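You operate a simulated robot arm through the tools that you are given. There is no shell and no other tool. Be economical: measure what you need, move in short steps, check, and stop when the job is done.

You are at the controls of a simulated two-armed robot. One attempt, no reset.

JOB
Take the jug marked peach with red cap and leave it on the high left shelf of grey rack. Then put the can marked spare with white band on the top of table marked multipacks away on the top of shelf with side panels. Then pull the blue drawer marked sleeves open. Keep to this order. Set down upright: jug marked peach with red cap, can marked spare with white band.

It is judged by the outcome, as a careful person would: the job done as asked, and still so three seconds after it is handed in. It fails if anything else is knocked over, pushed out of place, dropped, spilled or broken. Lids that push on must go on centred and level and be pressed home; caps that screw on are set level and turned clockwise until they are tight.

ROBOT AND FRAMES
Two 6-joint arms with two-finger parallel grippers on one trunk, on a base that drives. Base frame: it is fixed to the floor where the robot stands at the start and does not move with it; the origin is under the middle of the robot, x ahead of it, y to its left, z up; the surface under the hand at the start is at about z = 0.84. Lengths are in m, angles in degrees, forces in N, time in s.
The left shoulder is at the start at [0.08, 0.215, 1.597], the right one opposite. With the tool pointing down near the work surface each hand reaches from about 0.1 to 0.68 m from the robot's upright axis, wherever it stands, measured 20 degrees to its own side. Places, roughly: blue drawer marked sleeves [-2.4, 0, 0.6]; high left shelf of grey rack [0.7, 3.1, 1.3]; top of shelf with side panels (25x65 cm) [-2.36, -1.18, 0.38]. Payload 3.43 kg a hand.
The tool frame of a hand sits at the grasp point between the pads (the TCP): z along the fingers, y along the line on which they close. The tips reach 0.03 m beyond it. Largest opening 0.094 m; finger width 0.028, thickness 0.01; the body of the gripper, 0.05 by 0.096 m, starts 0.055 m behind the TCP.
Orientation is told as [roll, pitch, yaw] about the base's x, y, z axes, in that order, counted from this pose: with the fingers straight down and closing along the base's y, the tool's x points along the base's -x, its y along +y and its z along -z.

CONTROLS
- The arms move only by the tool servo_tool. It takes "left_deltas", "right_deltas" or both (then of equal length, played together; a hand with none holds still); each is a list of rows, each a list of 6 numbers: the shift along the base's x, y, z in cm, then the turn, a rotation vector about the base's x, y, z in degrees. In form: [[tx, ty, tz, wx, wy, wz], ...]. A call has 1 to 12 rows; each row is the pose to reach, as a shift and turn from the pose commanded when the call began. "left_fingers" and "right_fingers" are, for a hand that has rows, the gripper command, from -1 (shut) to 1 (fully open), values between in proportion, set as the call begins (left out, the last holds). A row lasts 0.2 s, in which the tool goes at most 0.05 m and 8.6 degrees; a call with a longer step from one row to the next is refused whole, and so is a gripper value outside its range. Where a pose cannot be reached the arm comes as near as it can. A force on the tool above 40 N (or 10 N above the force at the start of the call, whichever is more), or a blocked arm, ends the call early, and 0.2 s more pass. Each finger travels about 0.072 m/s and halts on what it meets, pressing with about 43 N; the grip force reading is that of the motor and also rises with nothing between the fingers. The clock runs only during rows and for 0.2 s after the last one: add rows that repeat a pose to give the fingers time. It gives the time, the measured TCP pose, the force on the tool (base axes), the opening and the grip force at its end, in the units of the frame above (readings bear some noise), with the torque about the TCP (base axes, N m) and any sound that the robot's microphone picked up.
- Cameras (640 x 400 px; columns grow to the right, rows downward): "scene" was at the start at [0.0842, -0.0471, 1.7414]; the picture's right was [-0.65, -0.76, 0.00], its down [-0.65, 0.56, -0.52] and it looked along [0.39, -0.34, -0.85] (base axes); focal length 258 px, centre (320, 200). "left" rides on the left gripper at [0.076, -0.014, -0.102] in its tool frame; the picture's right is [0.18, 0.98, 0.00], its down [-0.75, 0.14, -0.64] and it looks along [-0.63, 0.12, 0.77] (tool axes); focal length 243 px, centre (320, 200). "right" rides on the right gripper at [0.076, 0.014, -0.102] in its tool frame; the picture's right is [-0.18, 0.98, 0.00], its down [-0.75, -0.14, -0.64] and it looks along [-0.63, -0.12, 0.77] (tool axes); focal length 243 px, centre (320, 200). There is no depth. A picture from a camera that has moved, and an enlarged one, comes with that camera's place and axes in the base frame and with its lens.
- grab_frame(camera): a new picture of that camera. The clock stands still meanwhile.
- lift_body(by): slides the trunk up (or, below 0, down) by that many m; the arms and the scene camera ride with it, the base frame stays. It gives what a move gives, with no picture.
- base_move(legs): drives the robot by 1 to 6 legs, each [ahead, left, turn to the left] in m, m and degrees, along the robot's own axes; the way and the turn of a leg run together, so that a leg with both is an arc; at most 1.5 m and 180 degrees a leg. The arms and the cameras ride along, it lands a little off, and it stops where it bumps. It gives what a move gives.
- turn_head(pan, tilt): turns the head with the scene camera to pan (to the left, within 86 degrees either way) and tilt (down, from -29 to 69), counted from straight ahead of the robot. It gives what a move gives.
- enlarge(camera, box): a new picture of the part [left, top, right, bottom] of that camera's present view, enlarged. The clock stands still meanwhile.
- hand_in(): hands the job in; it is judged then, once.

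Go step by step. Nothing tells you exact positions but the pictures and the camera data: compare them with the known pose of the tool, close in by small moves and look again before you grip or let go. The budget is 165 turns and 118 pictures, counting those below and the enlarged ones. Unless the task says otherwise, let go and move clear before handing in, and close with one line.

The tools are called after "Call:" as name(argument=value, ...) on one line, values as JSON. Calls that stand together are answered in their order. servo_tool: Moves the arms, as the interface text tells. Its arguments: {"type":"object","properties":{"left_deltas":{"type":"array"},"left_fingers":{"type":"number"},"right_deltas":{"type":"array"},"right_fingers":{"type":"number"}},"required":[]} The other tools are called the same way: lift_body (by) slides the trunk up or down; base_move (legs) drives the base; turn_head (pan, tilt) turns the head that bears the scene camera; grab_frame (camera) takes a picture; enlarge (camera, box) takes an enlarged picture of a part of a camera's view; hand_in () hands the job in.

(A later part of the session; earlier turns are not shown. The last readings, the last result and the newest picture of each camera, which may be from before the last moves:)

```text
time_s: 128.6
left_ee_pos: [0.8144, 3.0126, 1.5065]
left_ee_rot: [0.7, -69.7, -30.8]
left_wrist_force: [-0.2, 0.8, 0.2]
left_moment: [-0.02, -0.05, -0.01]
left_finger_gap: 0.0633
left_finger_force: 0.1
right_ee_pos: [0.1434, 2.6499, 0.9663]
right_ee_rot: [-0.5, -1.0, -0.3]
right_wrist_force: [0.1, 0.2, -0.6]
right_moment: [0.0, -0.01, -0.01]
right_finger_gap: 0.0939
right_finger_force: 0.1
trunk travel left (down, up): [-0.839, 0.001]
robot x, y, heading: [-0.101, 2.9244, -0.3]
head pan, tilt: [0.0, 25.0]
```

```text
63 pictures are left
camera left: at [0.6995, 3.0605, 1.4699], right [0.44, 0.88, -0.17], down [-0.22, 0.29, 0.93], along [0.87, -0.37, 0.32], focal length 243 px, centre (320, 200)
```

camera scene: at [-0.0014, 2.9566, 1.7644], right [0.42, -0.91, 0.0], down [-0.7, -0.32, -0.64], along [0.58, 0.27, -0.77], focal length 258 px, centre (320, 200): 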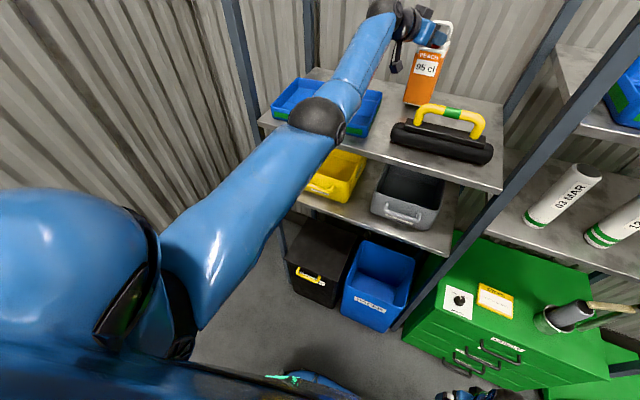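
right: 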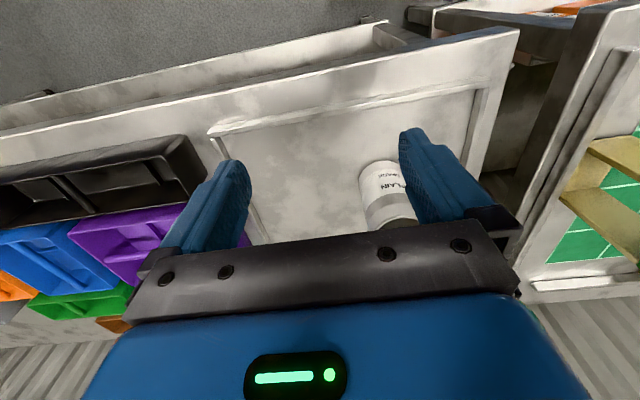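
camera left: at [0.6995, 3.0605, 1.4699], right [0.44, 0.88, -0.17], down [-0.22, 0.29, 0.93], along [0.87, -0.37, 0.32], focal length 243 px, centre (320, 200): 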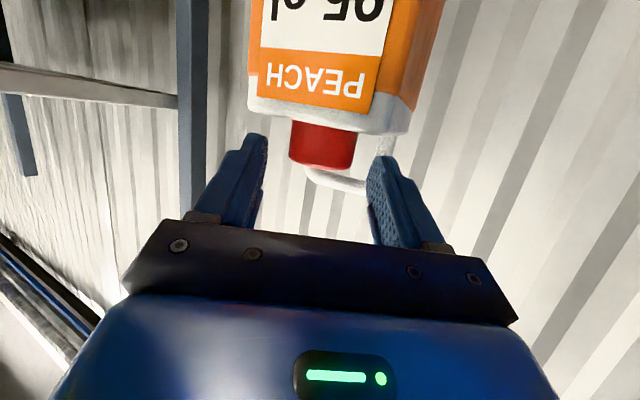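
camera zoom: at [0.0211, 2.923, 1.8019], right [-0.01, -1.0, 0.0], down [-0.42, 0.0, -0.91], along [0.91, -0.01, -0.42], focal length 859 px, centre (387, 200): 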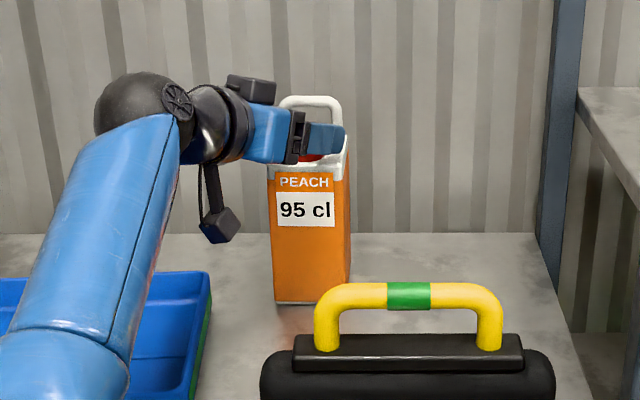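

Jug stands free and upright. I retreat along the approach line and up, then back the base away.

Call:
servo_tool(left_deltas=[[-2.4, 1.4, 1.3, 0, 0, 0], [-4.8, 2.8, 2.5, 0, 0, 0], [-7.2, 4.2, 3.7, 0, 0, 0], [-9.6, 5.6, 5.5, 0, 0, 0], [-11, 6.5, 8, 0, 0, 0], [-11, 6.5, 11, 0, 0, 0], [-11, 6.5, 13, 0, 0, 0]])

Call:
base_move(legs=[[-0.4, 0, 0]])

Call:
grab_frame(camera="scene")

```text
time_s: 130.2
left_ee_pos: [0.7028, 3.076, 1.637]
left_ee_rot: [0.6, -69.6, -30.8]
left_wrist_force: [0.2, 0.0, 0.3]
left_moment: [0.01, 0.02, -0.03]
left_finger_gap: 0.0636
left_finger_force: 0.0
right_ee_pos: [0.1433, 2.6493, 0.9658]
right_ee_rot: [-0.4, -1.0, -0.4]
right_wrist_force: [0.2, -0.2, -0.8]
right_moment: [-0.01, 0.02, 0.0]
right_finger_gap: 0.0939
right_finger_force: 0.1
trunk travel left (down, up): [-0.839, 0.001]
robot x, y, heading: [-0.1016, 2.9279, -0.4]
head pan, tilt: [0.0, 25.0]
```

```text
time_s: 132.6
left_ee_pos: [0.3107, 3.0875, 1.6344]
left_ee_rot: [0.5, -69.5, -29.8]
left_wrist_force: [0.2, 0.2, 0.1]
left_moment: [-0.04, -0.01, -0.02]
left_finger_gap: 0.0636
left_finger_force: 0.0
right_ee_pos: [-0.2477, 2.6532, 0.9649]
right_ee_rot: [-0.4, -0.7, 0.5]
right_wrist_force: [0.6, -1.2, 0.0]
right_moment: [0.0, 0.01, 0.01]
right_finger_gap: 0.0941
right_finger_force: 0.0
trunk travel left (down, up): [-0.839, 0.001]
robot x, y, heading: [-0.5032, 2.9258, 0.4]
head pan, tilt: [0.0, 25.0]
```

```text
62 pictures are left
camera scene: at [-0.3711, 2.9246, 1.8015], right [0.01, -1.0, 0.0], down [-0.43, 0.0, -0.9], along [0.9, 0.01, -0.43], focal length 258 px, centre (320, 200)
```

scene: 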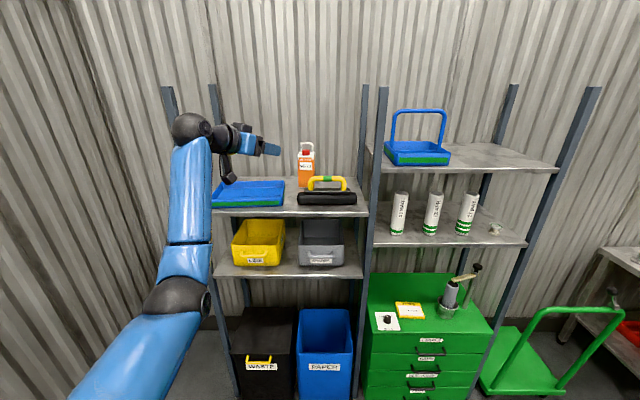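

Jug done. I bring the left arm down to travel pose with fingers straight ahead, then drive back through the corridor toward the MULTIPACKS table.

Call:
servo_tool(left_deltas=[[-1.6, -0.2, -4.3, 0, 0, 2.5], [-3.2, -0.4, -8.6, 0, 0, 5], [-4.8, -0.6, -12.9, 0, 0, 7.5], [-6.4, -0.8, -17.2, 0, 0, 10], [-8, -1, -21.5, 0, 0, 12.5], [-9.6, -1.2, -25.8, 0, 0, 15], [-11.2, -1.4, -30.1, 0, 0, 17.5], [-12.8, -1.6, -34.4, 0, 0, 20], [-14.4, -1.8, -38.7, 0, 0, 22.5], [-16, -2, -43, 0, 0, 25], [-17.6, -2.2, -47.3, 0, 0, 27.5], [-19, -2.4, -51, 0, 0, 30]], left_fingers=1)

Call:
base_move(legs=[[0, 0, -90.4], [0, 0.48, 0], [1.0, 0, 0], [1.0, 0, 0], [0.9, 0, 0]])

```text
time_s: 135.2
left_ee_pos: [0.1136, 3.0633, 1.1265]
left_ee_rot: [0.6, -69.7, 0.0]
left_wrist_force: [0.0, 0.1, 0.2]
left_moment: [-0.01, 0.01, -0.03]
left_finger_gap: 0.0939
left_finger_force: 0.1
right_ee_pos: [-0.2507, 2.6522, 0.9663]
right_ee_rot: [-0.4, -1.1, 0.5]
right_wrist_force: [0.3, -0.1, 1.4]
right_moment: [0.0, 0.01, -0.04]
right_finger_gap: 0.094
right_finger_force: 0.1
trunk travel left (down, up): [-0.839, 0.001]
robot x, y, heading: [-0.4989, 2.9278, 0.4]
head pan, tilt: [0.0, 25.0]
```

```text
time_s: 155.5
left_ee_pos: [0.1647, -0.5016, 1.1263]
left_ee_rot: [0.7, -69.8, -89.0]
left_wrist_force: [0.2, 0.6, -0.6]
left_moment: [-0.01, -0.01, -0.01]
left_finger_gap: 0.0937
left_finger_force: 0.0
right_ee_pos: [-0.2504, -0.1471, 0.9667]
right_ee_rot: [-0.4, -1.1, -88.6]
right_wrist_force: [0.6, -0.9, 0.4]
right_moment: [0.01, -0.01, 0.03]
right_finger_gap: 0.0941
right_finger_force: 0.1
trunk travel left (down, up): [-0.839, 0.001]
robot x, y, heading: [0.019, 0.1104, -88.4]
head pan, tilt: [0.0, 25.0]
```

Through the corridor. I move to stand in front of the can, facing the MULTIPACKS table.

Call:
base_move(legs=[[0.3, -0.47, -1.6], [0.4, 0, 0], [0, 0, 90]])

Call:
turn_head(pan=0, tilt=40)

Call:
grab_frame(camera="scene")

```text
time_s: 164.8
left_ee_pos: [0.162, -0.4105, 1.1257]
left_ee_rot: [0.7, -69.6, 4.8]
left_wrist_force: [0.1, 0.0, -0.2]
left_moment: [0.01, -0.01, 0.0]
left_finger_gap: 0.094
left_finger_force: 0.1
right_ee_pos: [-0.1659, -0.8504, 0.9666]
right_ee_rot: [-0.3, -0.9, 5.2]
right_wrist_force: [-0.5, -0.4, 0.6]
right_moment: [0.01, -0.01, -0.02]
right_finger_gap: 0.0936
right_finger_force: 0.0
trunk travel left (down, up): [-0.839, 0.001]
robot x, y, heading: [-0.4373, -0.5998, 5.1]
head pan, tilt: [0.0, 25.0]
```

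```text
time_s: 165.6
left_ee_pos: [0.162, -0.4106, 1.1255]
left_ee_rot: [0.7, -69.6, 4.8]
left_wrist_force: [0.9, 0.2, 0.1]
left_moment: [0.01, -0.01, -0.01]
left_finger_gap: 0.0941
left_finger_force: 0.1
right_ee_pos: [-0.1657, -0.8507, 0.9663]
right_ee_rot: [-0.4, -1.0, 5.3]
right_wrist_force: [-1.0, -0.5, -0.2]
right_moment: [0.03, -0.01, 0.01]
right_finger_gap: 0.094
right_finger_force: 0.0
trunk travel left (down, up): [-0.839, 0.001]
robot x, y, heading: [-0.4348, -0.6, 5.0]
head pan, tilt: [0.0, 40.0]
```

```text
61 pictures are left
camera scene: at [-0.3216, -0.5906, 1.7787], right [0.09, -1.0, 0.0], down [-0.64, -0.06, -0.77], along [0.76, 0.07, -0.64], focal length 258 px, centre (320, 200)
```

scene: 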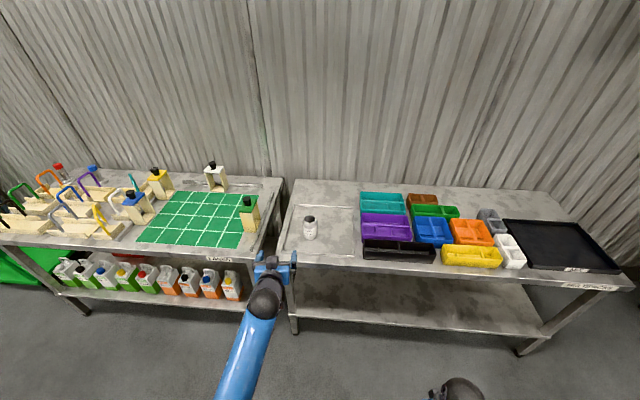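

The can is at about (0.512, −0.466). I square up, lower, and approach.

Call:
base_move(legs=[[0.13, 0, -5]])

Call:
lift_body(by=-0.17)

Call:
turn_head(pan=10, tilt=40)

Call:
enlarge(camera="scene", box=[240, 100, 400, 200])

Call:
grab_frame(camera="left")

```text
time_s: 166.8
left_ee_pos: [0.3007, -0.4572, 1.1279]
left_ee_rot: [0.7, -69.8, -0.3]
left_wrist_force: [-0.2, -0.1, 0.7]
left_moment: [-0.01, -0.02, -0.01]
left_finger_gap: 0.0941
left_finger_force: 0.1
right_ee_pos: [-0.0647, -0.8677, 0.9671]
right_ee_rot: [-0.5, -1.2, 0.1]
right_wrist_force: [-0.1, 0.2, -0.2]
right_moment: [0.02, 0.0, 0.0]
right_finger_gap: 0.0939
right_finger_force: 0.0
trunk travel left (down, up): [-0.839, 0.001]
robot x, y, heading: [-0.312, -0.5961, 0.2]
head pan, tilt: [0.0, 40.0]
```

```text
time_s: 168.8
left_ee_pos: [0.3048, -0.4575, 0.9559]
left_ee_rot: [0.7, -69.6, -0.4]
left_wrist_force: [-1.1, 0.4, 0.0]
left_moment: [0.01, 0.01, 0.01]
left_finger_gap: 0.0939
left_finger_force: 0.0
right_ee_pos: [-0.0608, -0.8675, 0.7955]
right_ee_rot: [-0.4, -1.0, 0.1]
right_wrist_force: [-0.6, 0.7, 0.2]
right_moment: [0.03, -0.03, 0.01]
right_finger_gap: 0.094
right_finger_force: 0.1
trunk travel left (down, up): [-0.669, 0.171]
robot x, y, heading: [-0.3099, -0.5905, -0.1]
head pan, tilt: [0.0, 40.0]
```

```text
time_s: 169.5
left_ee_pos: [0.3056, -0.4589, 0.9553]
left_ee_rot: [0.8, -69.6, -0.5]
left_wrist_force: [0.4, -0.1, -0.3]
left_moment: [0.03, 0.01, -0.01]
left_finger_gap: 0.0941
left_finger_force: 0.0
right_ee_pos: [-0.0604, -0.8679, 0.7963]
right_ee_rot: [-0.4, -1.0, 0.2]
right_wrist_force: [0.2, -0.6, 0.2]
right_moment: [0.0, -0.04, -0.06]
right_finger_gap: 0.0939
right_finger_force: 0.1
trunk travel left (down, up): [-0.669, 0.171]
robot x, y, heading: [-0.308, -0.5932, 0.0]
head pan, tilt: [10.0, 40.0]
```

```text
4.00 times, centred on (320, 150) of scene
camera zoom: at [-0.1936, -0.5801, 1.6086], right [0.17, -0.98, 0.0], down [-0.63, -0.11, -0.77], along [0.75, 0.13, -0.64], focal length 1031 px, centre (320, 400)
```

zoom: 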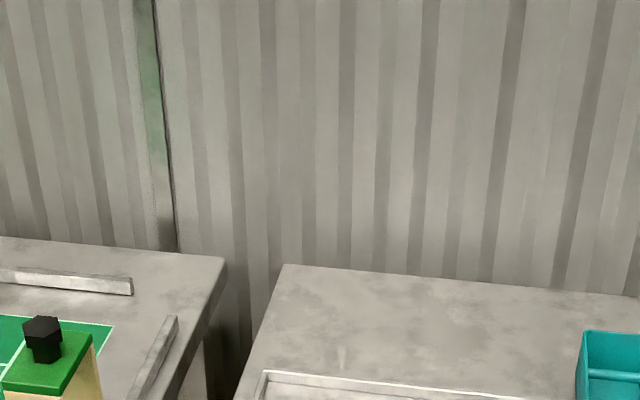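

```text
59 pictures are left
camera left: at [0.1815, -0.4745, 0.9193], right [-0.07, 0.98, -0.17], down [-0.34, 0.14, 0.93], along [0.94, 0.12, 0.32], focal length 243 px, centre (320, 200)
```

left: 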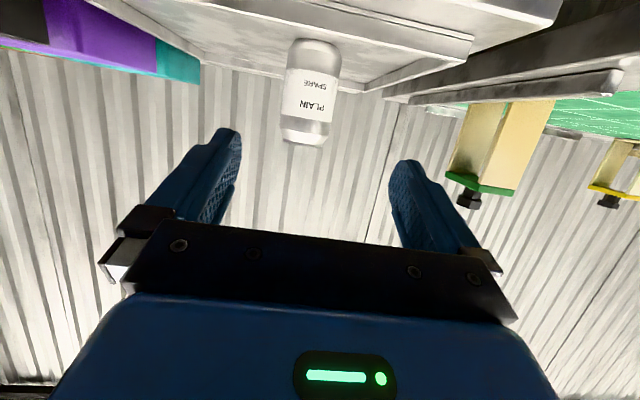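

Can axis ≈ (0.51, −0.468), from z 0.845 to 0.955. I slide in with open fingers.

Call:
servo_tool(left_deltas=[[4, -0.8, -1, 0, 0, 0], [8, -0.8, -2, 0, 0, 0], [12, -0.8, -3, 0, 0, 0], [15, -0.8, -3.4, 0, 0, 0], [15, -0.8, -3.4, 0, 0, 0]])

Call:
grab_frame(camera="left")

Call:
enlarge(camera="scene", box=[240, 150, 400, 250])

```text
time_s: 170.7
left_ee_pos: [0.4535, -0.4704, 0.9226]
left_ee_rot: [0.7, -69.7, -0.4]
left_wrist_force: [0.7, 0.6, 0.8]
left_moment: [0.01, -0.02, 0.02]
left_finger_gap: 0.0942
left_finger_force: 0.2
right_ee_pos: [-0.0611, -0.8672, 0.7958]
right_ee_rot: [-0.5, -1.0, 0.0]
right_wrist_force: [-1.0, 0.0, -0.3]
right_moment: [0.02, 0.01, 0.01]
right_finger_gap: 0.0938
right_finger_force: 0.0
trunk travel left (down, up): [-0.669, 0.171]
robot x, y, heading: [-0.3121, -0.5931, 0.1]
head pan, tilt: [10.0, 40.0]
```

```text
58 pictures are left
camera left: at [0.3306, -0.4859, 0.8864], right [-0.07, 0.98, -0.17], down [-0.34, 0.14, 0.93], along [0.94, 0.12, 0.33], focal length 243 px, centre (320, 200)
```

left: 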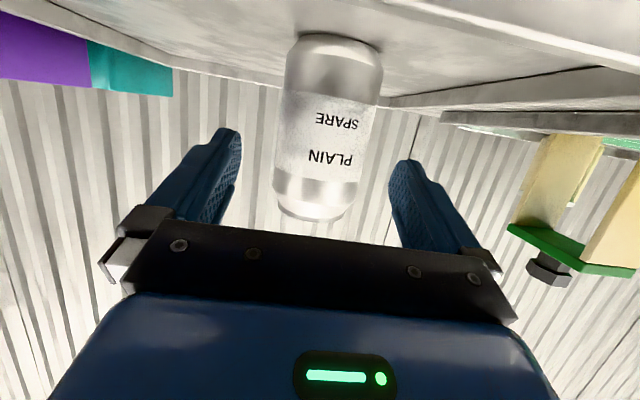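

```text
4.00 times, centred on (320, 200) of scene
camera zoom: at [-0.1942, -0.5799, 1.6087], right [0.17, -0.98, 0.0], down [-0.63, -0.11, -0.77], along [0.75, 0.13, -0.64], focal length 1031 px, centre (320, 200)
```

zoom: 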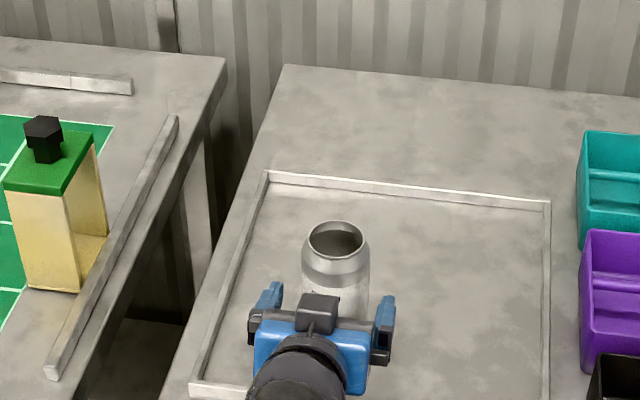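

Well centred. I move 5 cm forward and close.

Call:
servo_tool(left_deltas=[[2.5, 0.2, 0, 0, 0, 0], [5, 0.3, 0, 0, 0, 0], [5, 0.3, 0, 0, 0, 0]])

Call:
servo_tool(left_deltas=[[0, 0, 0, 0, 0, 0], [0, 0, 0, 0, 0, 0], [0, 0, 0, 0, 0, 0]], left_fingers=-1)

Call:
enlarge(camera="scene", box=[240, 150, 400, 250])

```text
time_s: 171.5
left_ee_pos: [0.5039, -0.4649, 0.9229]
left_ee_rot: [0.7, -69.7, -0.4]
left_wrist_force: [-1.0, 0.3, -0.4]
left_moment: [0.02, 0.02, 0.0]
left_finger_gap: 0.0938
left_finger_force: 0.0
right_ee_pos: [-0.0615, -0.8672, 0.7964]
right_ee_rot: [-0.4, -0.9, 0.1]
right_wrist_force: [0.2, 0.3, 1.1]
right_moment: [-0.01, -0.03, 0.0]
right_finger_gap: 0.094
right_finger_force: 0.0
trunk travel left (down, up): [-0.669, 0.171]
robot x, y, heading: [-0.3115, -0.5926, 0.3]
head pan, tilt: [10.0, 40.0]
```

```text
time_s: 172.3
left_ee_pos: [0.5041, -0.4646, 0.9209]
left_ee_rot: [0.6, -69.7, -0.3]
left_wrist_force: [0.0, -0.5, 0.4]
left_moment: [0.01, 0.01, 0.01]
left_finger_gap: 0.0647
left_finger_force: 42.6
right_ee_pos: [-0.0613, -0.8676, 0.7962]
right_ee_rot: [-0.5, -1.0, 0.1]
right_wrist_force: [-0.1, 0.4, 0.0]
right_moment: [0.0, -0.01, 0.01]
right_finger_gap: 0.094
right_finger_force: 0.0
trunk travel left (down, up): [-0.669, 0.171]
robot x, y, heading: [-0.3123, -0.5916, 0.0]
head pan, tilt: [10.0, 40.0]
```

```text
4.00 times, centred on (320, 200) of scene
camera zoom: at [-0.1935, -0.5801, 1.6086], right [0.17, -0.98, 0.0], down [-0.63, -0.11, -0.77], along [0.75, 0.13, -0.64], focal length 1031 px, centre (320, 200)
```

zoom: 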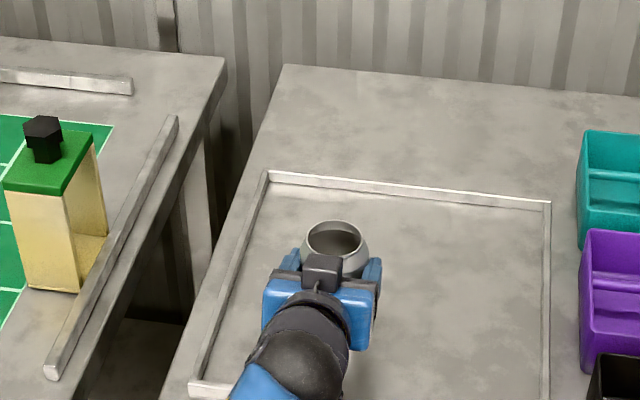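

Can held (gap 65 mm). I lift 7 cm and draw it back, then back away from the table.

Call:
servo_tool(left_deltas=[[0, 0, 2, 0, 0, 0], [0, 0, 4, 0, 0, 0], [0, 0, 7, 0, 0, 0], [-4, 0, 8, 0, 0, 0], [-8, 0, 8, 0, 0, 0], [-12, 0, 8, 0, 0, 0], [-16, 0, 8, 0, 0, 0], [-20, 0, 8, 0, 0, 0], [-20, 0, 8, 0, 0, 0]])

Call:
base_move(legs=[[-0.3, 0, 0]])

Call:
grab_frame(camera="scene")

```text
time_s: 174.3
left_ee_pos: [0.3045, -0.4631, 1.0029]
left_ee_rot: [0.7, -69.6, -0.4]
left_wrist_force: [0.0, 0.1, 0.3]
left_moment: [-0.01, 0.03, -0.04]
left_finger_gap: 0.0647
left_finger_force: 43.2
right_ee_pos: [-0.0612, -0.8663, 0.7961]
right_ee_rot: [-0.5, -0.8, 0.1]
right_wrist_force: [1.0, 0.4, 0.0]
right_moment: [0.02, 0.02, -0.01]
right_finger_gap: 0.094
right_finger_force: 0.0
trunk travel left (down, up): [-0.669, 0.171]
robot x, y, heading: [-0.3111, -0.589, 0.0]
head pan, tilt: [10.0, 40.0]
```

```text
time_s: 176.3
left_ee_pos: [0.0042, -0.4626, 1.0031]
left_ee_rot: [0.7, -69.6, -0.1]
left_wrist_force: [0.0, 0.4, -0.8]
left_moment: [0.01, -0.01, -0.02]
left_finger_gap: 0.0646
left_finger_force: 42.8
right_ee_pos: [-0.3587, -0.8676, 0.7961]
right_ee_rot: [-0.4, -0.8, 0.3]
right_wrist_force: [0.5, 1.0, -0.1]
right_moment: [0.01, 0.02, -0.01]
right_finger_gap: 0.0939
right_finger_force: 0.1
trunk travel left (down, up): [-0.669, 0.171]
robot x, y, heading: [-0.6109, -0.5908, 0.6]
head pan, tilt: [10.0, 40.0]
```

```text
55 pictures are left
camera scene: at [-0.4919, -0.5804, 1.6084], right [0.18, -0.98, 0.0], down [-0.63, -0.12, -0.76], along [0.75, 0.14, -0.64], focal length 258 px, centre (320, 200)
```

scene: 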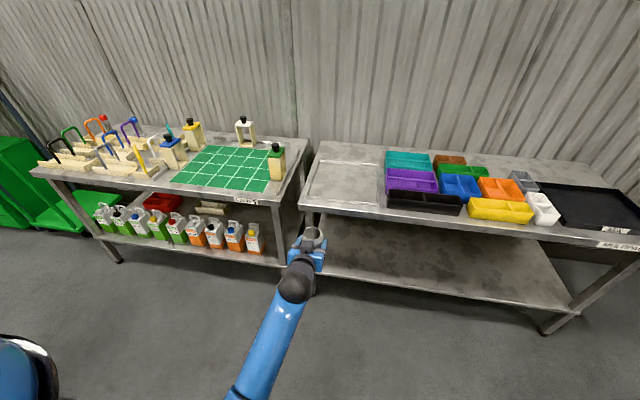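

I turn right, away from the tables, toward the line and look for the shelf with side panels.

Call:
base_move(legs=[[0, 0, -90], [0, 0, -60]])

Call:
turn_head(pan=-20, tilt=35)

Call:
grab_frame(camera="scene")

```text
time_s: 183.1
left_ee_pos: [-1.0644, -1.0272, 1.0029]
left_ee_rot: [0.7, -69.6, -148.5]
left_wrist_force: [-0.1, 0.3, 0.1]
left_moment: [0.01, 0.0, 0.0]
left_finger_gap: 0.064
left_finger_force: 43.4
right_ee_pos: [-0.9682, -0.4913, 0.7975]
right_ee_rot: [-0.5, -0.9, -148.0]
right_wrist_force: [0.1, 0.2, 0.1]
right_moment: [0.01, -0.01, -0.02]
right_finger_gap: 0.0941
right_finger_force: 0.0
trunk travel left (down, up): [-0.669, 0.171]
robot x, y, heading: [-0.6104, -0.594, -148.2]
head pan, tilt: [10.0, 40.0]
```

```text
time_s: 184.1
left_ee_pos: [-1.0641, -1.0282, 1.004]
left_ee_rot: [0.6, -69.5, -148.5]
left_wrist_force: [-0.2, 0.7, -0.1]
left_moment: [-0.02, 0.02, 0.01]
left_finger_gap: 0.064
left_finger_force: 42.7
right_ee_pos: [-0.9678, -0.4911, 0.7969]
right_ee_rot: [-0.4, -1.1, -148.0]
right_wrist_force: [-0.3, -0.1, -0.2]
right_moment: [0.01, 0.01, -0.01]
right_finger_gap: 0.0942
right_finger_force: 0.1
trunk travel left (down, up): [-0.669, 0.171]
robot x, y, heading: [-0.6127, -0.5951, -148.3]
head pan, tilt: [-20.0, 35.0]
```

```text
54 pictures are left
camera scene: at [-0.7199, -0.63, 1.6162], right [-0.21, 0.98, 0.0], down [0.56, 0.12, -0.82], along [-0.8, -0.17, -0.57], focal length 258 px, centre (320, 200)
```

scene: 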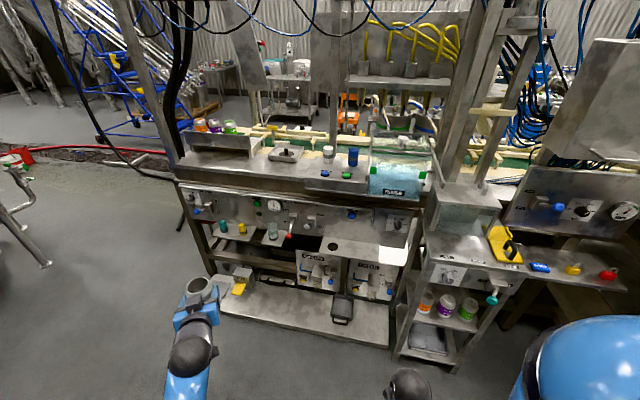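

The destination (−2.36, −1.18) lies beyond the front of this line, so probably it is reached from the line's far side. I face −x and sidestep past the line's end to look.

Call:
base_move(legs=[[0, 0, -31.5], [0, 0.8, 0], [0, 0.8, 0]])

Call:
turn_head(pan=-10, tilt=30)

Call:
grab_frame(camera="scene")

```text
time_s: 193.9
left_ee_pos: [-1.1908, -2.3543, 1.0037]
left_ee_rot: [0.7, -69.6, -179.1]
left_wrist_force: [-0.4, -0.2, -0.3]
left_moment: [0.02, 0.02, 0.0]
left_finger_gap: 0.0637
left_finger_force: 42.9
right_ee_pos: [-0.836, -1.9416, 0.7964]
right_ee_rot: [-0.4, -0.9, -178.7]
right_wrist_force: [-0.2, -0.5, 0.5]
right_moment: [0.02, 0.01, 0.0]
right_finger_gap: 0.094
right_finger_force: 0.0
trunk travel left (down, up): [-0.669, 0.171]
robot x, y, heading: [-0.5814, -2.2112, -178.5]
head pan, tilt: [-20.0, 35.0]
```

```text
time_s: 194.6
left_ee_pos: [-1.1909, -2.3541, 1.0041]
left_ee_rot: [0.6, -69.6, -178.9]
left_wrist_force: [0.6, -0.4, -0.5]
left_moment: [-0.01, -0.02, 0.02]
left_finger_gap: 0.0638
left_finger_force: 43.4
right_ee_pos: [-0.8355, -1.9411, 0.7959]
right_ee_rot: [-0.4, -1.1, -178.4]
right_wrist_force: [0.0, -0.2, 0.3]
right_moment: [-0.03, 0.0, 0.0]
right_finger_gap: 0.0938
right_finger_force: 0.2
trunk travel left (down, up): [-0.669, 0.171]
robot x, y, heading: [-0.577, -2.2073, -178.4]
head pan, tilt: [-10.0, 30.0]
```

```text
53 pictures are left
camera scene: at [-0.6968, -2.2005, 1.6239], right [0.15, 0.99, 0.0], down [0.49, -0.08, -0.87], along [-0.86, 0.13, -0.5], focal length 258 px, centre (320, 200)
```

scene: 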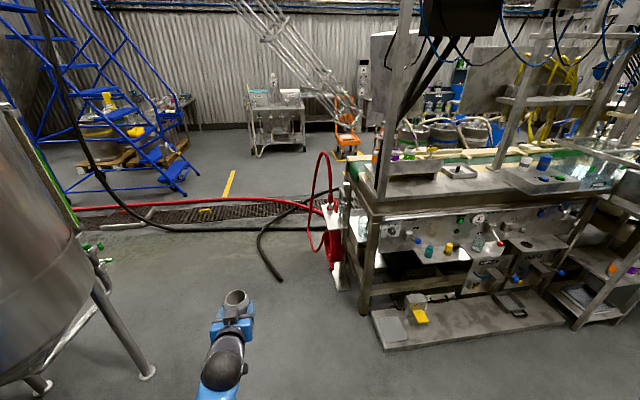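

The direct way past this end is crossed by hoses on the floor, so I go round the line's other end through the corridor. I raise the trunk and drive back.

Call:
lift_body(by=0.165)

Call:
base_move(legs=[[0, -0.8, 0], [0, -0.8, 0], [0, 0, -91.5]])

```text
time_s: 196.5
left_ee_pos: [-1.1918, -2.354, 1.1684]
left_ee_rot: [0.6, -69.7, -178.9]
left_wrist_force: [1.0, -0.3, 0.7]
left_moment: [0.0, 0.02, -0.02]
left_finger_gap: 0.0638
left_finger_force: 43.0
right_ee_pos: [-0.8347, -1.9422, 0.9612]
right_ee_rot: [-0.3, -1.0, -178.6]
right_wrist_force: [0.0, 0.2, -0.5]
right_moment: [0.06, 0.01, 0.0]
right_finger_gap: 0.0941
right_finger_force: 0.1
trunk travel left (down, up): [-0.834, 0.006]
robot x, y, heading: [-0.5792, -2.2071, -178.3]
head pan, tilt: [-10.0, 30.0]
```

```text
time_s: 208.5
left_ee_pos: [-0.7859, 0.0113, 1.1683]
left_ee_rot: [0.8, -69.7, 93.2]
left_wrist_force: [-0.3, 0.1, -0.9]
left_moment: [-0.01, -0.02, 0.0]
left_finger_gap: 0.063
left_finger_force: 43.0
right_ee_pos: [-0.3606, -0.3286, 0.9607]
right_ee_rot: [-0.4, -1.0, 93.5]
right_wrist_force: [-0.4, -1.0, -0.4]
right_moment: [-0.02, -0.01, 0.01]
right_finger_gap: 0.0941
right_finger_force: 0.1
trunk travel left (down, up): [-0.834, 0.006]
robot x, y, heading: [-0.6188, -0.5933, 93.6]
head pan, tilt: [-10.0, 30.0]
```

The grip gap creeps slightly; I check the can in the hand.

Call:
grab_frame(camera="left")

Call:
turn_head(pan=10, tilt=50)

Call:
enlarge(camera="scene", box=[220, 60, 420, 200])

```text
52 pictures are left
camera left: at [-0.7644, -0.1114, 1.1319], right [-0.98, -0.13, -0.17], down [-0.11, -0.35, 0.93], along [-0.18, 0.93, 0.32], focal length 243 px, centre (320, 200)
```

left: 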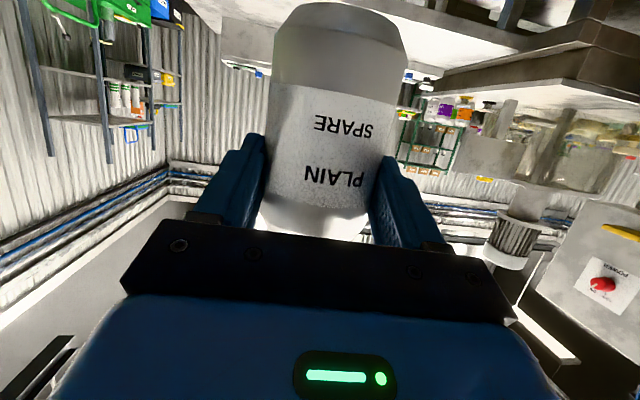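

```text
time_s: 209.3
left_ee_pos: [-0.7855, 0.011, 1.1675]
left_ee_rot: [0.7, -69.7, 93.3]
left_wrist_force: [0.7, -0.9, 0.2]
left_moment: [0.0, -0.02, 0.04]
left_finger_gap: 0.0633
left_finger_force: 43.1
right_ee_pos: [-0.3594, -0.3286, 0.9611]
right_ee_rot: [-0.4, -1.0, 93.6]
right_wrist_force: [-0.5, -0.8, -0.1]
right_moment: [0.01, 0.04, 0.0]
right_finger_gap: 0.0939
right_finger_force: 0.0
trunk travel left (down, up): [-0.834, 0.006]
robot x, y, heading: [-0.6178, -0.592, 93.5]
head pan, tilt: [10.0, 50.0]
```

```text
2.86 times, centred on (320, 130) of scene
camera zoom: at [-0.6368, -0.4915, 1.7595], right [0.97, 0.23, 0.0], down [0.18, -0.74, -0.64], along [-0.15, 0.63, -0.77], focal length 736 px, centre (320, 400)
```

zoom: 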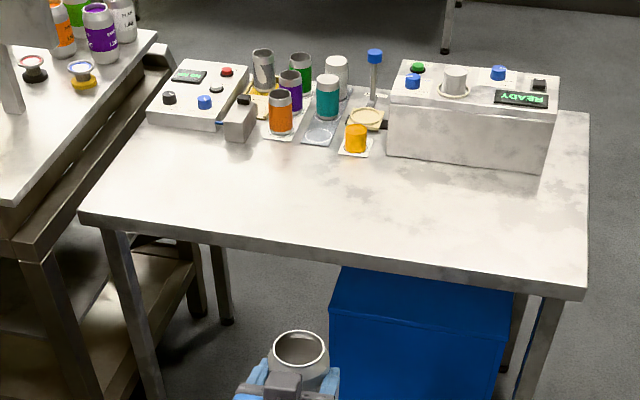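

Can is upright and firm; I'll monitor it. Now I go through the corridor in gentle legs.

Call:
base_move(legs=[[0, -0.59, -3.6], [0.8, 0, 0], [0.8, 0, 0], [0.9, 0, 0]])

Call:
base_move(legs=[[0.15, 0, 0], [0, 0, 90]])

Call:
turn_head(pan=15, tilt=30)

Call:
grab_frame(camera="scene")

Call:
grab_frame(camera="left")

```text
time_s: 224.8
left_ee_pos: [-0.1754, 2.525, 1.1696]
left_ee_rot: [0.7, -69.8, 91.1]
left_wrist_force: [0.8, 0.0, 0.2]
left_moment: [0.01, -0.02, -0.02]
left_finger_gap: 0.063
left_finger_force: 42.9
right_ee_pos: [0.2386, 2.1715, 0.9616]
right_ee_rot: [-0.4, -1.1, 91.6]
right_wrist_force: [0.4, -1.1, -0.4]
right_moment: [0.01, 0.03, 0.01]
right_finger_gap: 0.0943
right_finger_force: 0.0
trunk travel left (down, up): [-0.834, 0.006]
robot x, y, heading: [-0.0312, 1.9148, 91.5]
head pan, tilt: [10.0, 50.0]
```

```text
time_s: 230.0
left_ee_pos: [-0.6462, 1.9271, 1.1681]
left_ee_rot: [0.7, -69.7, -179.5]
left_wrist_force: [-0.3, -0.5, 0.8]
left_moment: [0.0, -0.01, -0.01]
left_finger_gap: 0.0628
left_finger_force: 43.3
right_ee_pos: [-0.288, 2.3368, 0.9614]
right_ee_rot: [-0.4, -1.0, -178.9]
right_wrist_force: [-0.5, -0.5, 0.0]
right_moment: [0.01, -0.06, -0.03]
right_finger_gap: 0.0938
right_finger_force: 0.1
trunk travel left (down, up): [-0.834, 0.006]
robot x, y, heading: [-0.032, 2.0648, -179.3]
head pan, tilt: [10.0, 50.0]
```

```text
time_s: 230.8
left_ee_pos: [-0.6464, 1.9263, 1.1689]
left_ee_rot: [0.8, -69.5, -179.4]
left_wrist_force: [-0.1, 0.1, -0.3]
left_moment: [-0.03, 0.01, -0.03]
left_finger_gap: 0.0631
left_finger_force: 43.4
right_ee_pos: [-0.2878, 2.3371, 0.9609]
right_ee_rot: [-0.4, -1.0, -179.1]
right_wrist_force: [-0.4, 0.0, 0.9]
right_moment: [0.02, -0.01, 0.0]
right_finger_gap: 0.094
right_finger_force: 0.0
trunk travel left (down, up): [-0.834, 0.006]
robot x, y, heading: [-0.0329, 2.0669, -179.2]
head pan, tilt: [15.0, 30.0]
```

```text
50 pictures are left
camera scene: at [-0.1486, 2.0376, 1.7889], right [-0.27, 0.96, 0.0], down [0.48, 0.14, -0.87], along [-0.83, -0.24, -0.5], focal length 258 px, centre (320, 200)
```

scene: 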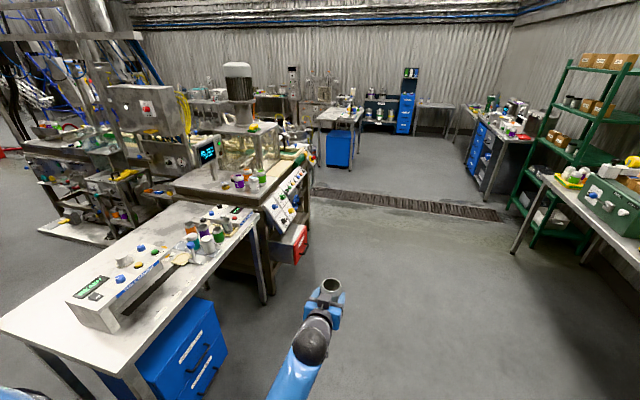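

```text
49 pictures are left
camera left: at [-0.5248, 1.9427, 1.132], right [0.08, -0.98, -0.17], down [0.34, -0.13, 0.93], along [-0.94, -0.14, 0.32], focal length 243 px, centre (320, 200)
```

left: 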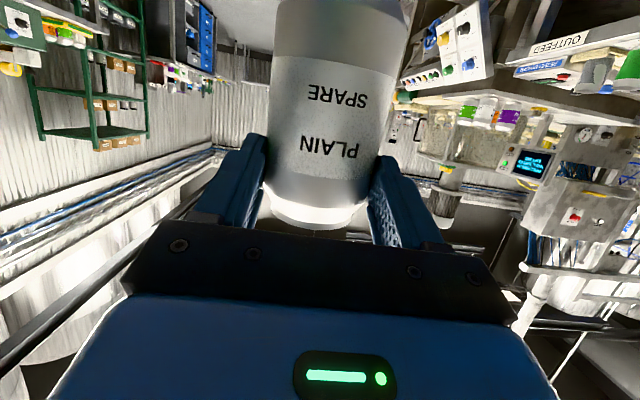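

The can seems to have turned a bit in the grip. I look closely from the scene camera.

Call:
enlarge(camera="scene", box=[270, 250, 390, 350])

Call:
enlarge(camera="scene", box=[20, 60, 340, 260])

```text
4.00 times, centred on (330, 300) of scene
camera zoom: at [-0.1486, 2.0376, 1.7889], right [-0.27, 0.96, 0.0], down [0.48, 0.14, -0.87], along [-0.83, -0.24, -0.5], focal length 1031 px, centre (280, -200)
```

zoom: 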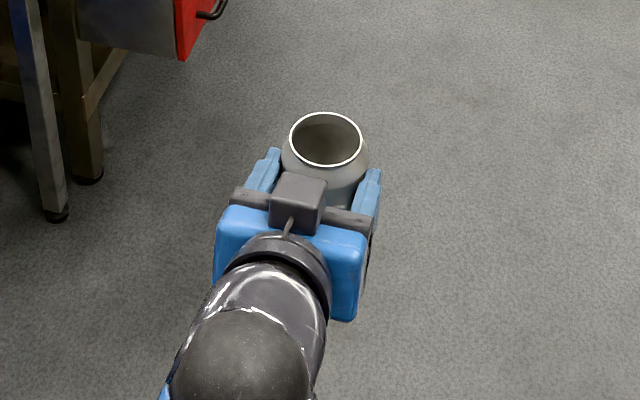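

```text
2.00 times, centred on (180, 160) of scene
camera zoom: at [-0.1486, 2.0376, 1.7889], right [-0.27, 0.96, 0.0], down [0.48, 0.14, -0.87], along [-0.83, -0.24, -0.5], focal length 516 px, centre (600, 280)
```

zoom: 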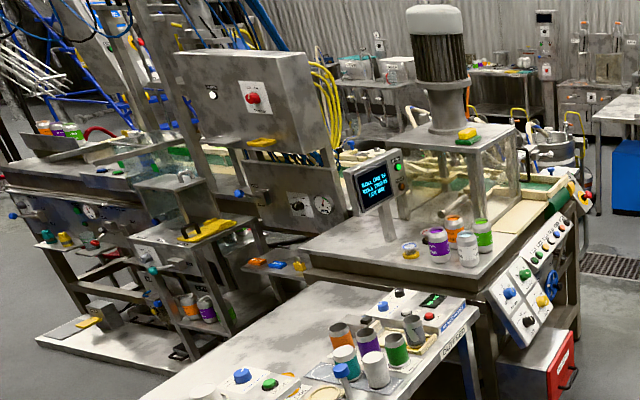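

The rim is still level. I drive part of the way and compare the hand view to see if it really creeps.

Call:
base_move(legs=[[0.7, 0, 0], [0.7, 0, 0]])

Call:
grab_frame(camera="left")

Call:
turn_head(pan=30, tilt=30)

Call:
grab_frame(camera="scene")

```text
time_s: 238.1
left_ee_pos: [-2.0268, 1.8695, 1.1684]
left_ee_rot: [0.7, -69.8, -177.5]
left_wrist_force: [-0.2, 0.5, -0.9]
left_moment: [0.03, -0.01, 0.01]
left_finger_gap: 0.063
left_finger_force: 43.2
right_ee_pos: [-1.6833, 2.29, 0.962]
right_ee_rot: [-0.4, -1.0, -177.2]
right_wrist_force: [-0.5, 0.5, 0.2]
right_moment: [0.0, 0.02, -0.01]
right_finger_gap: 0.0939
right_finger_force: 0.2
trunk travel left (down, up): [-0.834, 0.006]
robot x, y, heading: [-1.4212, 2.0261, -177.4]
head pan, tilt: [15.0, 30.0]
```

```text
46 pictures are left
camera left: at [-1.9066, 1.8885, 1.1327], right [0.12, -0.98, -0.17], down [0.35, -0.12, 0.93], along [-0.93, -0.17, 0.33], focal length 243 px, centre (320, 200)
```

left: 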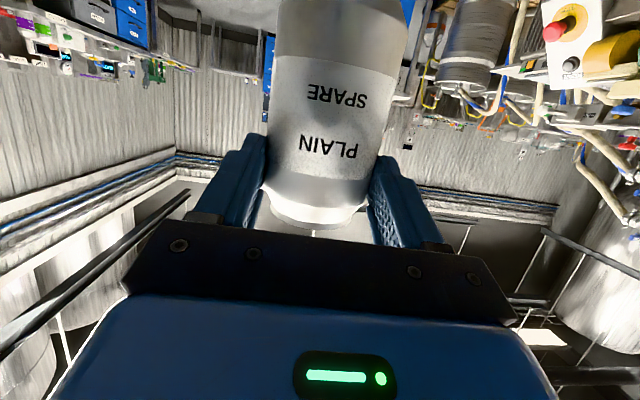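

```text
time_s: 238.8
left_ee_pos: [-2.0298, 1.869, 1.1694]
left_ee_rot: [0.7, -69.7, -177.6]
left_wrist_force: [-0.5, 0.1, 0.1]
left_moment: [0.0, 0.01, 0.0]
left_finger_gap: 0.0631
left_finger_force: 43.0
right_ee_pos: [-1.6831, 2.2903, 0.9607]
right_ee_rot: [-0.5, -0.9, -177.2]
right_wrist_force: [-0.6, -0.6, -0.5]
right_moment: [0.0, 0.01, 0.0]
right_finger_gap: 0.0939
right_finger_force: 0.0
trunk travel left (down, up): [-0.834, 0.006]
robot x, y, heading: [-1.4221, 2.0311, -177.4]
head pan, tilt: [30.0, 30.0]
```

```text
45 pictures are left
camera scene: at [-1.5251, 1.9741, 1.789], right [-0.54, 0.84, 0.0], down [0.42, 0.27, -0.87], along [-0.73, -0.47, -0.5], focal length 258 px, centre (320, 200)
```

scene: 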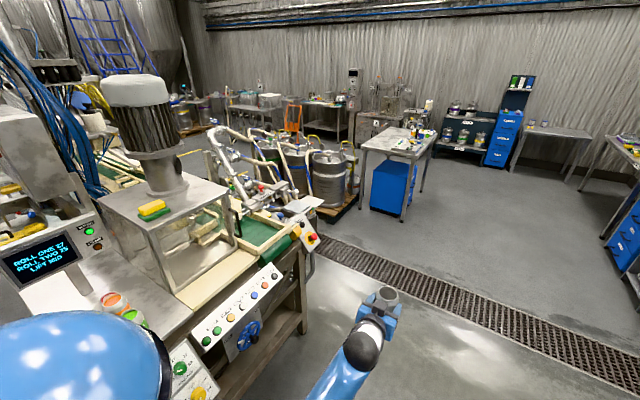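

The can is steady now. I go further along −x and look down the far side of the line.

Call:
base_move(legs=[[0.8, 0.1, -2], [0.6, 0, 0]])

Call:
turn_head(pan=75, tilt=30)

Call:
grab_frame(camera="scene")

```text
time_s: 246.2
left_ee_pos: [-3.4462, 1.7658, 1.1698]
left_ee_rot: [0.7, -69.7, 179.6]
left_wrist_force: [0.1, 0.4, -0.6]
left_moment: [0.01, -0.02, -0.01]
left_finger_gap: 0.0631
left_finger_force: 43.4
right_ee_pos: [-3.0795, 2.1699, 0.9625]
right_ee_rot: [-0.4, -1.1, -179.9]
right_wrist_force: [0.2, 0.3, 0.2]
right_moment: [-0.01, 0.01, 0.02]
right_finger_gap: 0.0938
right_finger_force: 0.0
trunk travel left (down, up): [-0.834, 0.006]
robot x, y, heading: [-2.8316, 1.8946, 179.9]
head pan, tilt: [30.0, 30.0]
```

```text
time_s: 247.3
left_ee_pos: [-3.4489, 1.7658, 1.1686]
left_ee_rot: [0.7, -69.6, 179.6]
left_wrist_force: [0.0, 0.3, -0.8]
left_moment: [0.0, -0.01, -0.01]
left_finger_gap: 0.0629
left_finger_force: 43.0
right_ee_pos: [-3.0816, 2.1703, 0.9609]
right_ee_rot: [-0.4, -0.9, -180.0]
right_wrist_force: [0.2, -0.9, 0.7]
right_moment: [0.0, 0.01, -0.01]
right_finger_gap: 0.0941
right_finger_force: 0.0
trunk travel left (down, up): [-0.834, 0.006]
robot x, y, heading: [-2.8354, 1.8935, 180.2]
head pan, tilt: [75.0, 30.0]
```

```text
44 pictures are left
camera scene: at [-2.8844, 1.8042, 1.789], right [-0.97, 0.26, 0.0], down [0.13, 0.48, -0.87], along [-0.23, -0.84, -0.5], focal length 258 px, centre (320, 200)
```

scene: 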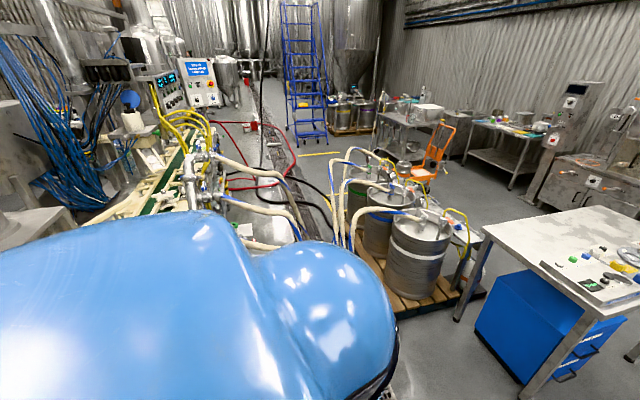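

Kegs and hoses lie in the far aisle. I turn to face along it for a clear look at the back side of the line.

Call:
base_move(legs=[[0.2, 0, 0], [0, 0, 90]])

Call:
turn_head(pan=15, tilt=25)

Call:
grab_frame(camera="scene")

Call:
enlarge(camera="scene", box=[160, 120, 400, 270])

```text
time_s: 252.7
left_ee_pos: [-2.9361, 1.2735, 1.1679]
left_ee_rot: [0.6, -69.6, -93.2]
left_wrist_force: [0.6, 1.9, -0.3]
left_moment: [0.01, 0.02, -0.01]
left_finger_gap: 0.0629
left_finger_force: 43.0
right_ee_pos: [-3.3214, 1.6582, 0.9612]
right_ee_rot: [-0.3, -1.0, -92.6]
right_wrist_force: [-0.5, 0.3, 0.1]
right_moment: [0.0, -0.02, -0.01]
right_finger_gap: 0.0937
right_finger_force: 0.1
trunk travel left (down, up): [-0.834, 0.006]
robot x, y, heading: [-3.0352, 1.8925, -92.7]
head pan, tilt: [75.0, 30.0]
```

```text
time_s: 254.0
left_ee_pos: [-2.9354, 1.2742, 1.1687]
left_ee_rot: [0.7, -69.7, -93.2]
left_wrist_force: [0.8, -0.2, 0.3]
left_moment: [-0.01, 0.01, 0.0]
left_finger_gap: 0.0633
left_finger_force: 42.7
right_ee_pos: [-3.3208, 1.6578, 0.9607]
right_ee_rot: [-0.4, -1.1, -92.6]
right_wrist_force: [-0.4, -0.1, -0.6]
right_moment: [-0.01, 0.02, 0.03]
right_finger_gap: 0.0942
right_finger_force: 0.0
trunk travel left (down, up): [-0.834, 0.006]
robot x, y, heading: [-3.0365, 1.8948, -92.7]
head pan, tilt: [15.0, 25.0]
```

```text
43 pictures are left
camera scene: at [-3.0141, 1.7719, 1.7969], right [-0.98, -0.21, 0.0], down [-0.09, 0.41, -0.91], along [0.19, -0.89, -0.42], focal length 258 px, centre (320, 200)
```

scene: 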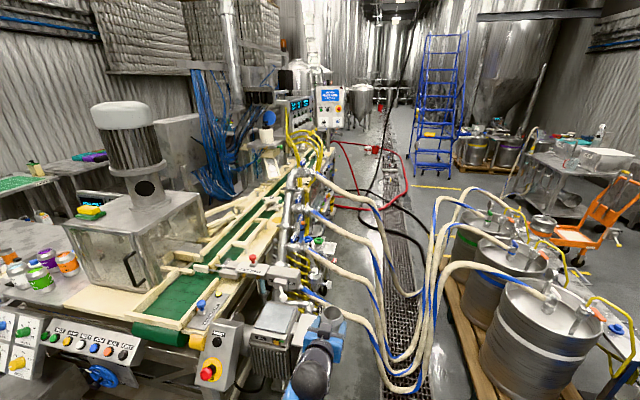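

```text
2.67 times, centred on (280, 195) of scene
camera zoom: at [-3.0141, 1.7719, 1.7969], right [-0.98, -0.21, 0.0], down [-0.09, 0.41, -0.91], along [0.19, -0.89, -0.42], focal length 687 px, centre (427, 213)
```

zoom: 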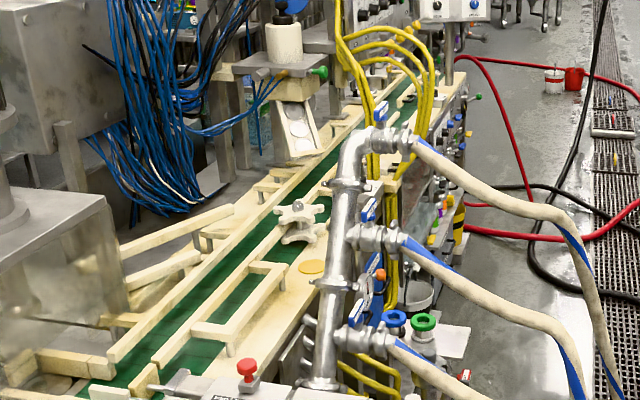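

I inspect the back face of the line around the expected drawer and shelf spots at higher zoom.

Call:
enlarge(camera="scene", box=[265, 205, 361, 265])

Call:
enlarge(camera="scene", box=[288, 130, 384, 210])

```text
6.67 times, centred on (313, 235) of scene
camera zoom: at [-3.0141, 1.7719, 1.7969], right [-0.98, -0.21, 0.0], down [-0.09, 0.41, -0.91], along [0.19, -0.89, -0.42], focal length 1718 px, centre (367, -33)
```

zoom: 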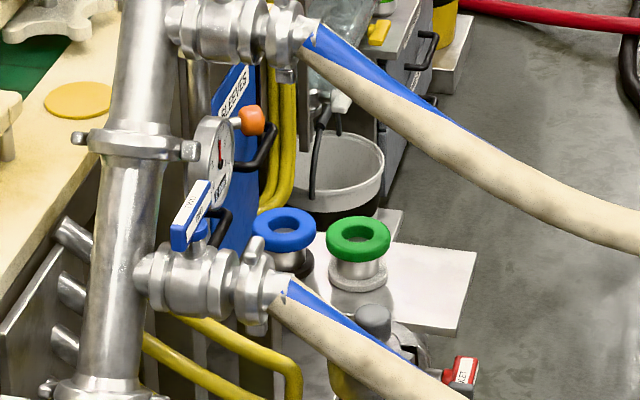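

```text
5.00 times, centred on (336, 170) of scene
camera zoom: at [-3.0141, 1.7719, 1.7969], right [-0.98, -0.21, 0.0], down [-0.09, 0.41, -0.91], along [0.19, -0.89, -0.42], focal length 1289 px, centre (240, 350)
```

zoom: 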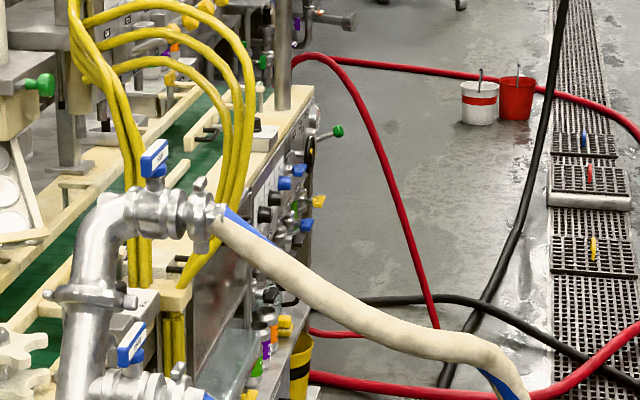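

The SLEEVES drawer is on the line's back side (facing −x), and the back aisle is free between y≈−1.8 and 0. I can reach it by going round the keg pallet and the white table on their −x side. I turn back and drive −x.

Call:
base_move(legs=[[0, 0, -87.3], [0.3, -0.22, 0], [0.9, 0, 0]])

Call:
turn_head(pan=40, tilt=25)

Call:
grab_frame(camera="scene")

Call:
grab_frame(camera="left")

```text
time_s: 264.4
left_ee_pos: [-4.8542, 1.9793, 1.1687]
left_ee_rot: [0.6, -69.8, 179.5]
left_wrist_force: [0.7, 0.0, -0.4]
left_moment: [0.01, -0.01, 0.0]
left_finger_gap: 0.0631
left_finger_force: 43.7
right_ee_pos: [-4.4905, 2.382, 0.962]
right_ee_rot: [-0.5, -1.1, 180.0]
right_wrist_force: [-0.9, 0.0, -0.2]
right_moment: [-0.01, 0.03, -0.01]
right_finger_gap: 0.094
right_finger_force: 0.1
trunk travel left (down, up): [-0.834, 0.006]
robot x, y, heading: [-4.2398, 2.1047, 179.7]
head pan, tilt: [15.0, 25.0]
```

```text
time_s: 265.3
left_ee_pos: [-4.8566, 1.9795, 1.1684]
left_ee_rot: [0.7, -69.6, 179.4]
left_wrist_force: [0.8, -0.7, -1.0]
left_moment: [0.01, 0.0, -0.02]
left_finger_gap: 0.0632
left_finger_force: 42.9
right_ee_pos: [-4.4909, 2.3818, 0.9612]
right_ee_rot: [-0.4, -1.1, 180.0]
right_wrist_force: [0.2, 0.8, 0.5]
right_moment: [-0.03, 0.0, -0.02]
right_finger_gap: 0.094
right_finger_force: 0.1
trunk travel left (down, up): [-0.834, 0.006]
robot x, y, heading: [-4.2448, 2.1061, 179.9]
head pan, tilt: [40.0, 25.0]
```

```text
39 pictures are left
camera scene: at [-4.3411, 2.0452, 1.7969], right [-0.64, 0.77, 0.0], down [0.32, 0.27, -0.91], along [-0.7, -0.58, -0.42], focal length 258 px, centre (320, 200)
```

scene: 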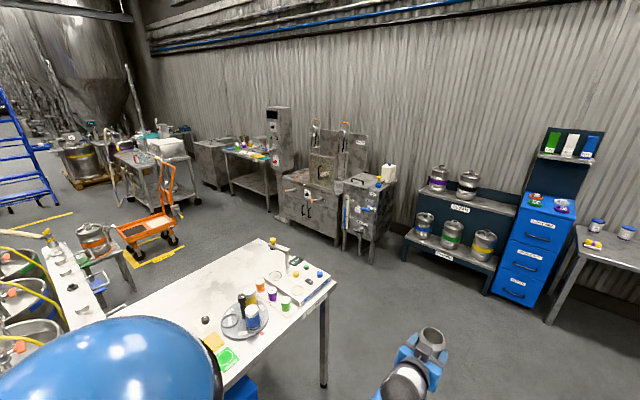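

```text
38 pictures are left
camera left: at [-4.7352, 1.9926, 1.1318], right [0.07, -0.98, -0.17], down [0.34, -0.14, 0.93], along [-0.94, -0.12, 0.32], focal length 243 px, centre (320, 200)
```

left: 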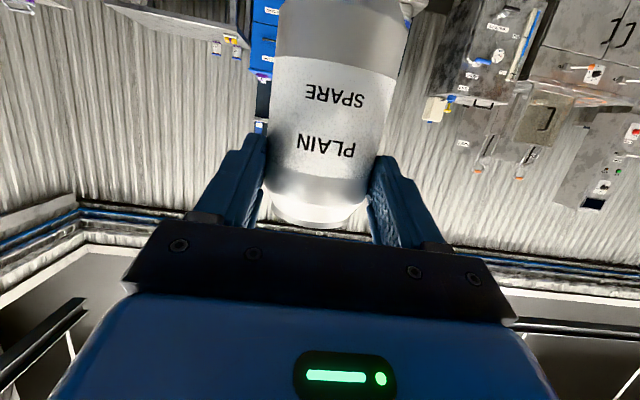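

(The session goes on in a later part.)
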